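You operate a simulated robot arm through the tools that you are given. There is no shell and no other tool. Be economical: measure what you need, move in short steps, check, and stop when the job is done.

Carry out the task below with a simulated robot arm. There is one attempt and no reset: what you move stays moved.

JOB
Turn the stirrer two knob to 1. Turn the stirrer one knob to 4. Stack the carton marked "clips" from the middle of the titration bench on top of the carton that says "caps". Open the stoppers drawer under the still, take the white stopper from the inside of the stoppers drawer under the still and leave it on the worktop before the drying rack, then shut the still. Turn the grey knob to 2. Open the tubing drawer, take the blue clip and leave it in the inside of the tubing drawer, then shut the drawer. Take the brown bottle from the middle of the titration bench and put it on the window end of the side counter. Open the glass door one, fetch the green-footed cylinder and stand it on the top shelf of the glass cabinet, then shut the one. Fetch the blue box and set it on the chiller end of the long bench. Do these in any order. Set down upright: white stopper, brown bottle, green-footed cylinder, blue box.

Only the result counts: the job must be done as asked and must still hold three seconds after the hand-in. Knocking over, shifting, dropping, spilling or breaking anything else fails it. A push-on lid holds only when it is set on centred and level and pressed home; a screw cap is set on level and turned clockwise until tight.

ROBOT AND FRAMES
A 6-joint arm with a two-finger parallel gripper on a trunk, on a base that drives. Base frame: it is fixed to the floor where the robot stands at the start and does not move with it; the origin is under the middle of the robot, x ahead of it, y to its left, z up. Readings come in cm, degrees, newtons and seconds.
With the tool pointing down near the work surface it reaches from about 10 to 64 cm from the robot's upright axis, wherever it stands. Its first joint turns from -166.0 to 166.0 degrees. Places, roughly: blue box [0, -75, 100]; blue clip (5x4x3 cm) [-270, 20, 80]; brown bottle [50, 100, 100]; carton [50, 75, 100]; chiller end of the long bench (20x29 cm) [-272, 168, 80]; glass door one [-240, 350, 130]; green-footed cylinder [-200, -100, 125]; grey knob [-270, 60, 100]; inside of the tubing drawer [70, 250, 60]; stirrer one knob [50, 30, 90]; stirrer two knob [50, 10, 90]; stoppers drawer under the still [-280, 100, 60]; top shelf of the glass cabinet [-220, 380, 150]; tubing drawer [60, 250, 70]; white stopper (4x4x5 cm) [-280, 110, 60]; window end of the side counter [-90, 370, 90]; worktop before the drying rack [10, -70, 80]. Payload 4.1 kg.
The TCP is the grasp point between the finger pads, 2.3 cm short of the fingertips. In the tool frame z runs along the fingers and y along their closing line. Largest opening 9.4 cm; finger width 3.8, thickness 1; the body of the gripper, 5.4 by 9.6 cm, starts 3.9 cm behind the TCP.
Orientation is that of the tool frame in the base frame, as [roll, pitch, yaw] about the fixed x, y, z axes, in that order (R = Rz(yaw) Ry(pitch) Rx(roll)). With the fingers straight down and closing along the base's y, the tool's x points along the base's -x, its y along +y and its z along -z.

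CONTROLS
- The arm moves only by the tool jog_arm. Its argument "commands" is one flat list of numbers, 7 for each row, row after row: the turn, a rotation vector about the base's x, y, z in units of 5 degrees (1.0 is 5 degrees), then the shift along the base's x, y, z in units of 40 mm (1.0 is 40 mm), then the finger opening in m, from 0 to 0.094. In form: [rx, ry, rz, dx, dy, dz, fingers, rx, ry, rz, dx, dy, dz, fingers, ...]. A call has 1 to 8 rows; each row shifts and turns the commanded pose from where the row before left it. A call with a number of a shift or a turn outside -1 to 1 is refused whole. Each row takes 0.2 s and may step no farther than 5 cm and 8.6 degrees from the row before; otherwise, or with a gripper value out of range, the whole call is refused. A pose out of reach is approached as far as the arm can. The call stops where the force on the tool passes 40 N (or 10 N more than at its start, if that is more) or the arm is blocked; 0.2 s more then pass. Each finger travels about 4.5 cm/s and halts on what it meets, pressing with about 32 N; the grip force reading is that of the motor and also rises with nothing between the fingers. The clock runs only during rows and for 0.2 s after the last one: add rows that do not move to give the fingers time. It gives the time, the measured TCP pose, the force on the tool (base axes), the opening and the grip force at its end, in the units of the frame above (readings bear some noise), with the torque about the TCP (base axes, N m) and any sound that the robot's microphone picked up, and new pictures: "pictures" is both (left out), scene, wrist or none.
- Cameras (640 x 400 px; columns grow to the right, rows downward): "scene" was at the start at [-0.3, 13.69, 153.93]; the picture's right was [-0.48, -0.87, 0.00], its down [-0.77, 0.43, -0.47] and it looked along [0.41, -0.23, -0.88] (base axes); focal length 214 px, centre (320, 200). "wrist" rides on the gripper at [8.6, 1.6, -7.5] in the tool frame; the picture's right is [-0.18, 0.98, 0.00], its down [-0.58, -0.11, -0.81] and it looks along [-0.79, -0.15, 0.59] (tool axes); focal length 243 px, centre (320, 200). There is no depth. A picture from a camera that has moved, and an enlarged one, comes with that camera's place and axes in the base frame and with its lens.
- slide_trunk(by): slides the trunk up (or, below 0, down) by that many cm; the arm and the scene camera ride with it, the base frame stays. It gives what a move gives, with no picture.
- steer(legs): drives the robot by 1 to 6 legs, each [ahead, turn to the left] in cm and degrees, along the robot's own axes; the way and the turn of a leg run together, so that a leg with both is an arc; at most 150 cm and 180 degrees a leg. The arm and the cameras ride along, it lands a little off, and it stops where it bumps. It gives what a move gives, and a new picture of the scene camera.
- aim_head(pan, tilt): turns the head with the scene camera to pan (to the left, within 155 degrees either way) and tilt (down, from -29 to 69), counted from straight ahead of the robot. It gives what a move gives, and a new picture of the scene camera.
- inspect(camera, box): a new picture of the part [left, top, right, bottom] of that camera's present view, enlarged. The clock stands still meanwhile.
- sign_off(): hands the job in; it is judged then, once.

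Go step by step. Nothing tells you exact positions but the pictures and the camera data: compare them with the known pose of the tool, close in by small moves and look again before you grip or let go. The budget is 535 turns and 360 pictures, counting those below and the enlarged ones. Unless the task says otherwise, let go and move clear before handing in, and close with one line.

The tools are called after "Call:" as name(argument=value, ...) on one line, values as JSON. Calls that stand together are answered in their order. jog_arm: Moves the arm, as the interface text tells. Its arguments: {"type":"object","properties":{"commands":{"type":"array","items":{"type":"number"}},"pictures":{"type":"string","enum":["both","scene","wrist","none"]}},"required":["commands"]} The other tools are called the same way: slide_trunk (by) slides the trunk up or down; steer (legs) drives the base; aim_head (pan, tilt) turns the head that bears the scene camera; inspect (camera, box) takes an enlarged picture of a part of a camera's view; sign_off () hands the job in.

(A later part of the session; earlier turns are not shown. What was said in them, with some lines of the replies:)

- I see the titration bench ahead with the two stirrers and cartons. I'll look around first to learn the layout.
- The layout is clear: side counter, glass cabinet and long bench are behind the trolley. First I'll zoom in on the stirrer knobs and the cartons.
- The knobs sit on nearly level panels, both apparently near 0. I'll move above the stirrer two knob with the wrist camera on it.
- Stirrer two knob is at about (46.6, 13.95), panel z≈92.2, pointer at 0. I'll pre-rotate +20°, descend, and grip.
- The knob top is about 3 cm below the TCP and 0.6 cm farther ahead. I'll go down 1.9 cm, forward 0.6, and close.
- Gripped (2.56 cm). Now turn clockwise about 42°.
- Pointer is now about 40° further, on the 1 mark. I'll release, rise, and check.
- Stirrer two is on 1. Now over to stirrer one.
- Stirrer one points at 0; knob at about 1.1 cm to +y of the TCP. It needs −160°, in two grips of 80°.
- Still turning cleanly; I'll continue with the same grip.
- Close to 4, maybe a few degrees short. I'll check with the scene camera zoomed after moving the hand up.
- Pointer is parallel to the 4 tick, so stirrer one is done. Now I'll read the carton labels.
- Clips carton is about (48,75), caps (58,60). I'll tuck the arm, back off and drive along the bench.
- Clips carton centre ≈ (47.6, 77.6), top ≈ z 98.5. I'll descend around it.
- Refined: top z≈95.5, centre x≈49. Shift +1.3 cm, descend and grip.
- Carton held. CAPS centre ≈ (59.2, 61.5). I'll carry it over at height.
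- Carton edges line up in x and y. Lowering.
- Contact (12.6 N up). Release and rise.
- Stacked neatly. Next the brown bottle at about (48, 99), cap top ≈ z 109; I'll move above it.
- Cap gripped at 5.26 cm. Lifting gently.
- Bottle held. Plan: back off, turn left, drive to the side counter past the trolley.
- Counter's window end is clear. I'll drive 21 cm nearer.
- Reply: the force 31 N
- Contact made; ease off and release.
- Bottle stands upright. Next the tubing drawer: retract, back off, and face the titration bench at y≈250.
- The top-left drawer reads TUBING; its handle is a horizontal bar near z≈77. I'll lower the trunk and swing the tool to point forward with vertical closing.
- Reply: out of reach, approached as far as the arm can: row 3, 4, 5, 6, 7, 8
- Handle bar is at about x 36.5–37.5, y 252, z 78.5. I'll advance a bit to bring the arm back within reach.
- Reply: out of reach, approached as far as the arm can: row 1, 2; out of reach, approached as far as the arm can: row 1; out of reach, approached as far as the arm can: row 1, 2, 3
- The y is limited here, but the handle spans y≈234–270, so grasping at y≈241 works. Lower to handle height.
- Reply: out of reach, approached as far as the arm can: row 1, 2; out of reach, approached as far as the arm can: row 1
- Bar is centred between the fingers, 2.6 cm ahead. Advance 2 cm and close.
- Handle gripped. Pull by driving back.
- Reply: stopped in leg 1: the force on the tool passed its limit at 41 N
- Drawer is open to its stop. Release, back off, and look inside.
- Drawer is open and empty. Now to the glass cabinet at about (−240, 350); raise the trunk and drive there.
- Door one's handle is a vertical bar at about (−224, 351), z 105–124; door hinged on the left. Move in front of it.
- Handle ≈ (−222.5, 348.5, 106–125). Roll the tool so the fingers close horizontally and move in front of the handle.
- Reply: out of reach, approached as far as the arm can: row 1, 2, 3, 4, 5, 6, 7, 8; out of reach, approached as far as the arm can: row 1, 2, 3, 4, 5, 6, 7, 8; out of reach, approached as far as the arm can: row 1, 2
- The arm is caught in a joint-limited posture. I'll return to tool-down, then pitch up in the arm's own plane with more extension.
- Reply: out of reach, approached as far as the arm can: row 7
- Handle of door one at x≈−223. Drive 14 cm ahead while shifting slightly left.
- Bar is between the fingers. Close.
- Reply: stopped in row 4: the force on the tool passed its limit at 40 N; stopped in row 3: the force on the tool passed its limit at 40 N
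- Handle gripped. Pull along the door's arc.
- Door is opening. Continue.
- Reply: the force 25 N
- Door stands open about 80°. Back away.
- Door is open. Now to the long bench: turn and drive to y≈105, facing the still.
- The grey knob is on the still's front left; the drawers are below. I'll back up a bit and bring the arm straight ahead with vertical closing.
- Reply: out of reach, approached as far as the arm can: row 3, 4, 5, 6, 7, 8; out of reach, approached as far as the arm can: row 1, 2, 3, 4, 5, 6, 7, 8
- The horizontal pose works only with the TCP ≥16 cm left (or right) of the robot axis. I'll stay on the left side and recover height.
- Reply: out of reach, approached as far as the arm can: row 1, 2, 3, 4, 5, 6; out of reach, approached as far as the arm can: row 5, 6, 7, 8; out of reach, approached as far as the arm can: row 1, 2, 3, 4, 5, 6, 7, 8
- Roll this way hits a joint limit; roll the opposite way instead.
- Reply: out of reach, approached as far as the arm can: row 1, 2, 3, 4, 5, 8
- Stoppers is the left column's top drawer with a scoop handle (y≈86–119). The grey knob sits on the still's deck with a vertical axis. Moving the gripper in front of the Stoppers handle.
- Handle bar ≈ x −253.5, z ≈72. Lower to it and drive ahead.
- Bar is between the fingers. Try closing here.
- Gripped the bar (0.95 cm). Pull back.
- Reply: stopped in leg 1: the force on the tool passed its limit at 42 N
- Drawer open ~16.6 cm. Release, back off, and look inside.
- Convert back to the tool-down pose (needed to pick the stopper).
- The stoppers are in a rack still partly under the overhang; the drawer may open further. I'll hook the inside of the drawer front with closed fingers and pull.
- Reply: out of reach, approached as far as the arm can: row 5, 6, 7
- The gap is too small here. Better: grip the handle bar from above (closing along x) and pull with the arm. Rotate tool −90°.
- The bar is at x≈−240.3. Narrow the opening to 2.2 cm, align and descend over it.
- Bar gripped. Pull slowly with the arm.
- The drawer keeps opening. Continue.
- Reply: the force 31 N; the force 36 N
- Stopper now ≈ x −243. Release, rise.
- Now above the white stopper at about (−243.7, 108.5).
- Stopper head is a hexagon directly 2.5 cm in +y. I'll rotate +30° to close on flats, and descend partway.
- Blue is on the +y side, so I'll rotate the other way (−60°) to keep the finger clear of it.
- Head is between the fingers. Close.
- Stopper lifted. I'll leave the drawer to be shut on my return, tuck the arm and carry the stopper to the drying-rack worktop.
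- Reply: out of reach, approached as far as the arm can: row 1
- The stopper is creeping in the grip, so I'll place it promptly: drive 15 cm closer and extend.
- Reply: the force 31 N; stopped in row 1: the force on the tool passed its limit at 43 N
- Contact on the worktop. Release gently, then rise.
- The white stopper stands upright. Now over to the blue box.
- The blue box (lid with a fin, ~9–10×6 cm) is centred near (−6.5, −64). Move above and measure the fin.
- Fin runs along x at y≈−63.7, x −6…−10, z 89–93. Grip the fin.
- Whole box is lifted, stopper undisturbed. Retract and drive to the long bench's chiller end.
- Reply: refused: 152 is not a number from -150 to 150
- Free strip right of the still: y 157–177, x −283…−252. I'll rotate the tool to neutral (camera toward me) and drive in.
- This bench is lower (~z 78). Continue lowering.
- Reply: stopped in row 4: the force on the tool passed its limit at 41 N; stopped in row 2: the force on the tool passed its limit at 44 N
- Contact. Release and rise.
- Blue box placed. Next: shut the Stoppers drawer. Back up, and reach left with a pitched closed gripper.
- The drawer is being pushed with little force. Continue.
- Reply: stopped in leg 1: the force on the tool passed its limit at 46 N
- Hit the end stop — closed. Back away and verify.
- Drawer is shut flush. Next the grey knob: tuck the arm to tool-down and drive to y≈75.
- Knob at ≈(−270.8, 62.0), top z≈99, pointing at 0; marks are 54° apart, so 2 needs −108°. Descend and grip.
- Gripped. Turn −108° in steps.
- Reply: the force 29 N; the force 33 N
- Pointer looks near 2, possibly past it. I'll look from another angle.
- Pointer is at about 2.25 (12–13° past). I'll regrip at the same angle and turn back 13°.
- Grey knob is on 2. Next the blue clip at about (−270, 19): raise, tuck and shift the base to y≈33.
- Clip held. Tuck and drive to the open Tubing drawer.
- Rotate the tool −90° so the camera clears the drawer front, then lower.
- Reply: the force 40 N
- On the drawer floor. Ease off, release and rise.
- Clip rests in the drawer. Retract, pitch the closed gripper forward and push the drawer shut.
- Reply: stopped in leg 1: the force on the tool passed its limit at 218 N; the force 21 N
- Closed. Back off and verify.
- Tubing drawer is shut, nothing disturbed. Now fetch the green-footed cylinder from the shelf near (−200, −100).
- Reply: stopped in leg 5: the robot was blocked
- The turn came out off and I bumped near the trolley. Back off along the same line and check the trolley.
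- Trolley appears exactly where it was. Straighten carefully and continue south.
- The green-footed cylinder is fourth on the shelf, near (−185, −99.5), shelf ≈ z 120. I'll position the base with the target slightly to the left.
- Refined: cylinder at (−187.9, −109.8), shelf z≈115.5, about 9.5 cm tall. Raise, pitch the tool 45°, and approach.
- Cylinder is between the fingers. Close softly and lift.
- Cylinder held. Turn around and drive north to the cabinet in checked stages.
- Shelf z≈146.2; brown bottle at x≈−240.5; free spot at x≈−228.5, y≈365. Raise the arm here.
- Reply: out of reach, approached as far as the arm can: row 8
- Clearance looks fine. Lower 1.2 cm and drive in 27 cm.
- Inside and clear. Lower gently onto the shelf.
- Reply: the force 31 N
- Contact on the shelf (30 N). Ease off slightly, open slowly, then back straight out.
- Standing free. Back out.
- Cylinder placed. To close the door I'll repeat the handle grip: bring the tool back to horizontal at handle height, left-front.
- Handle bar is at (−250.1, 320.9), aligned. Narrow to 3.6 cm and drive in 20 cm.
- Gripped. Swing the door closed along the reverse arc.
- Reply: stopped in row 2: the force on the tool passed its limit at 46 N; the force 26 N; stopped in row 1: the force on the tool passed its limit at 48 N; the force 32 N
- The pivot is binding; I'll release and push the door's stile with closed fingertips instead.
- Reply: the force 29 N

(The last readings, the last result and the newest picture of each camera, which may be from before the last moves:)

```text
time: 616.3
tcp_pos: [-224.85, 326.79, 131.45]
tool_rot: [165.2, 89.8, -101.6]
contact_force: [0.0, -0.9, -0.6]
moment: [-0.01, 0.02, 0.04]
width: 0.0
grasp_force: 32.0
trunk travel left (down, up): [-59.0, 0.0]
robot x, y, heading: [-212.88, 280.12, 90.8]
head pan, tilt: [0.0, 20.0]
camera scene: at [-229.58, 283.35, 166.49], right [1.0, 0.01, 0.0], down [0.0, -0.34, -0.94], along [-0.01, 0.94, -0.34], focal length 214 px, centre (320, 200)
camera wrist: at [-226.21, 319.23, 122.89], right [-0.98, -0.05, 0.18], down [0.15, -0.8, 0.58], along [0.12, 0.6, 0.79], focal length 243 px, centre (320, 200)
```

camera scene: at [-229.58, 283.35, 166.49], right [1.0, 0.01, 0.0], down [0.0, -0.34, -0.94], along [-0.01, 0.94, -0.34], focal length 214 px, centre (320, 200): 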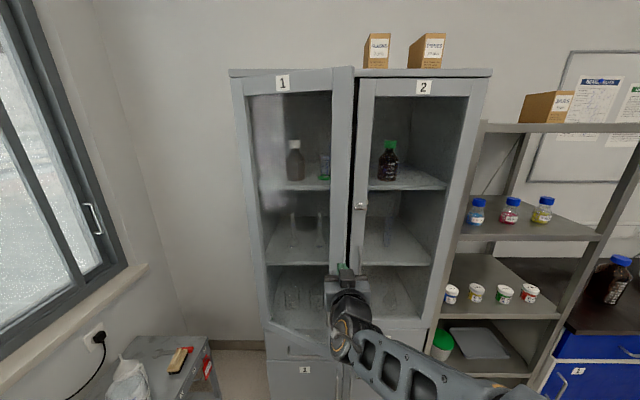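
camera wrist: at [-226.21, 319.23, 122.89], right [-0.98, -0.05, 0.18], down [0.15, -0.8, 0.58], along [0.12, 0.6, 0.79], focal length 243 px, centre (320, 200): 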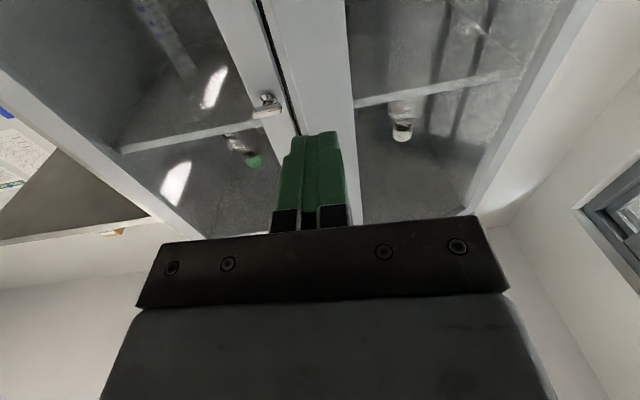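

Fingertips are lined up with door one's stile. Push forward with the base.

Call:
steer(legs=[[16, 0]])

Call:
steer(legs=[[9, 0]])

Call:
inspect(camera="wrist", box=[0, 0, 640, 400])

```text
time: 617.7
tcp_pos: [-224.96, 343.0, 131.43]
tool_rot: [166.0, 89.7, -100.9]
contact_force: [-0.7, 0.6, -0.6]
moment: [0.02, 0.03, -0.02]
width: 0.02
grasp_force: 32.0
trunk travel left (down, up): [-59.0, 0.0]
robot x, y, heading: [-213.09, 296.3, 90.7]
head pan, tilt: [0.0, 20.0]
camera scene: at [-229.81, 299.64, 166.49], right [1.0, 0.01, 0.0], down [0.0, -0.34, -0.94], along [-0.01, 0.94, -0.34], focal length 214 px, centre (320, 200)
```

scene: 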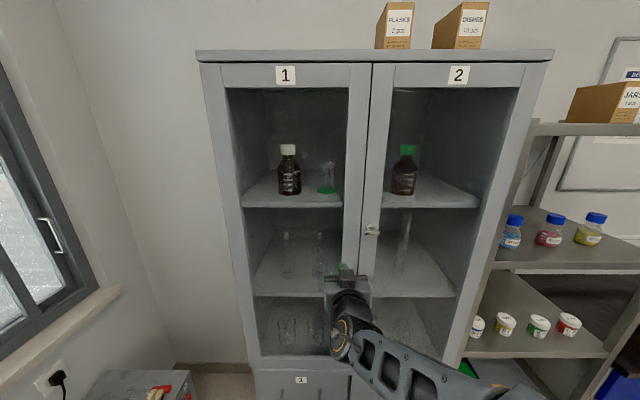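

```text
time: 618.7
tcp_pos: [-225.0, 347.98, 131.45]
tool_rot: [164.1, 89.8, -102.6]
contact_force: [1.3, -12.3, 1.3]
moment: [0.2, 0.0, -0.08]
width: 0.01
grasp_force: 32.5
trunk travel left (down, up): [-59.0, 0.0]
robot x, y, heading: [-213.49, 301.53, 90.9]
head pan, tilt: [0.0, 20.0]
stopped in leg 1: the force on the tool passed its limit at 226 N (the readings are from after the stop); the commanded pose is now the measured one
camera scene: at [-229.83, 304.78, 166.51], right [1.0, 0.01, 0.0], down [0.0, -0.34, -0.94], along [-0.01, 0.94, -0.34], focal length 214 px, centre (320, 200)
```

scene: 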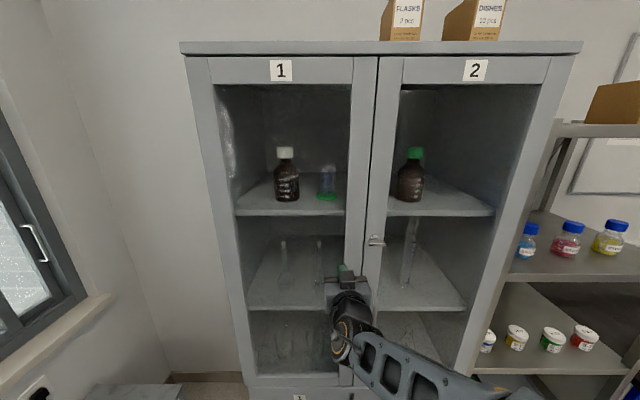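

```text
1.00 times, centred on (320, 200) of wrist (not enlarged: the box is as wide or as high as the picture)
camera zoom: at [-226.41, 340.45, 122.77], right [-0.98, -0.05, 0.18], down [0.15, -0.8, 0.58], along [0.12, 0.6, 0.79], focal length 243 px, centre (320, 200)
```

zoom: 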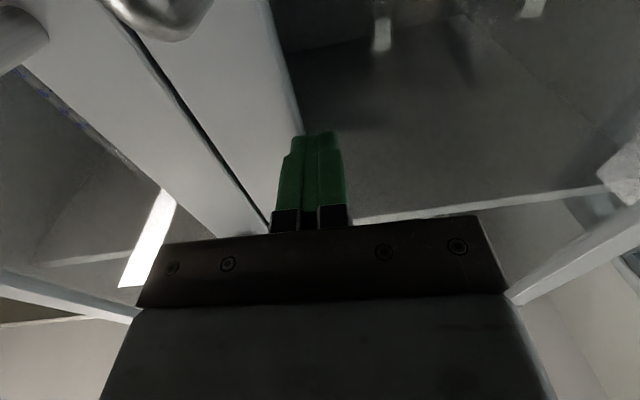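

Door one is closed. Back off and verify everything in the cabinet.

Call:
steer(legs=[[-40, 0]])

Call:
inspect(camera="scene", box=[220, 50, 460, 330])

Call:
inspect(camera="scene", box=[260, 80, 380, 180])

```text
time: 621.2
tcp_pos: [-224.27, 308.71, 131.25]
tool_rot: [171.9, 89.8, -95.2]
contact_force: [-0.2, 0.2, -0.3]
moment: [-0.01, -0.01, 0.0]
width: 0.0
grasp_force: 32.4
trunk travel left (down, up): [-59.0, 0.0]
robot x, y, heading: [-212.89, 262.43, 90.0]
head pan, tilt: [0.0, 20.0]
camera scene: at [-229.54, 265.52, 166.5], right [1.0, 0.0, 0.0], down [0.0, -0.34, -0.94], along [0.0, 0.94, -0.34], focal length 214 px, centre (320, 200)
```

scene: 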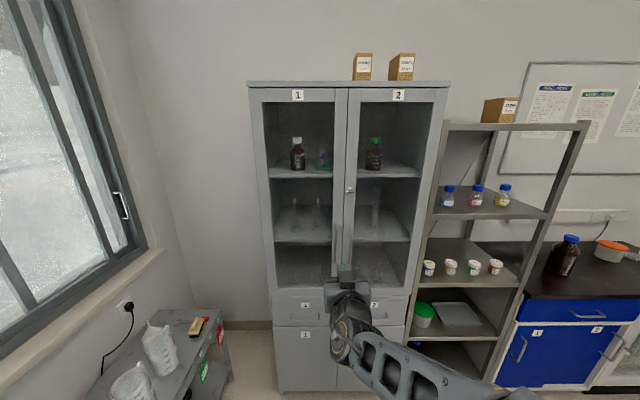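

```text
1.43 times, centred on (340, 190) of scene
camera zoom: at [-229.54, 265.52, 166.5], right [1.0, 0.0, 0.0], down [0.0, -0.34, -0.94], along [0.0, 0.94, -0.34], focal length 306 px, centre (291, 214)
```

zoom: 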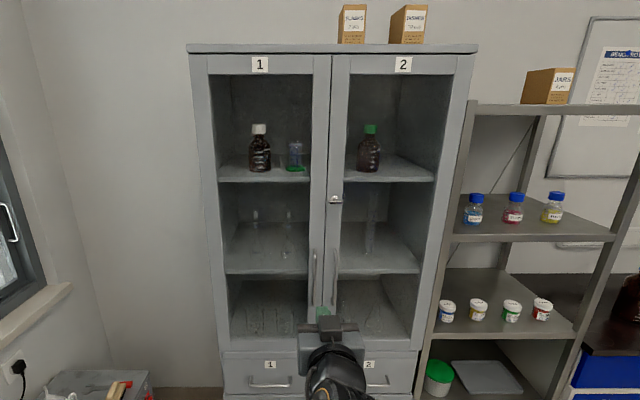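

```text
4.00 times, centred on (320, 130) of scene
camera zoom: at [-229.54, 265.52, 166.5], right [1.0, 0.0, 0.0], down [0.0, -0.34, -0.94], along [0.0, 0.94, -0.34], focal length 858 px, centre (320, 480)
```

zoom: 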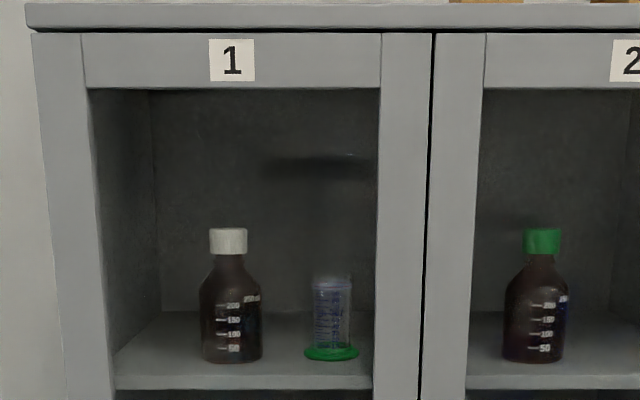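

The cabinet is closed flush with the cylinder upright, and every other job item has been checked. Handing in.

Call:
sign_off()

```text
The job is handed in.
```

All nine parts of the job are done and the job is handed in. While driving, the base bumped the trolley once and stopped; the trolley looked in its original place afterwards, and nothing else was seen to move.
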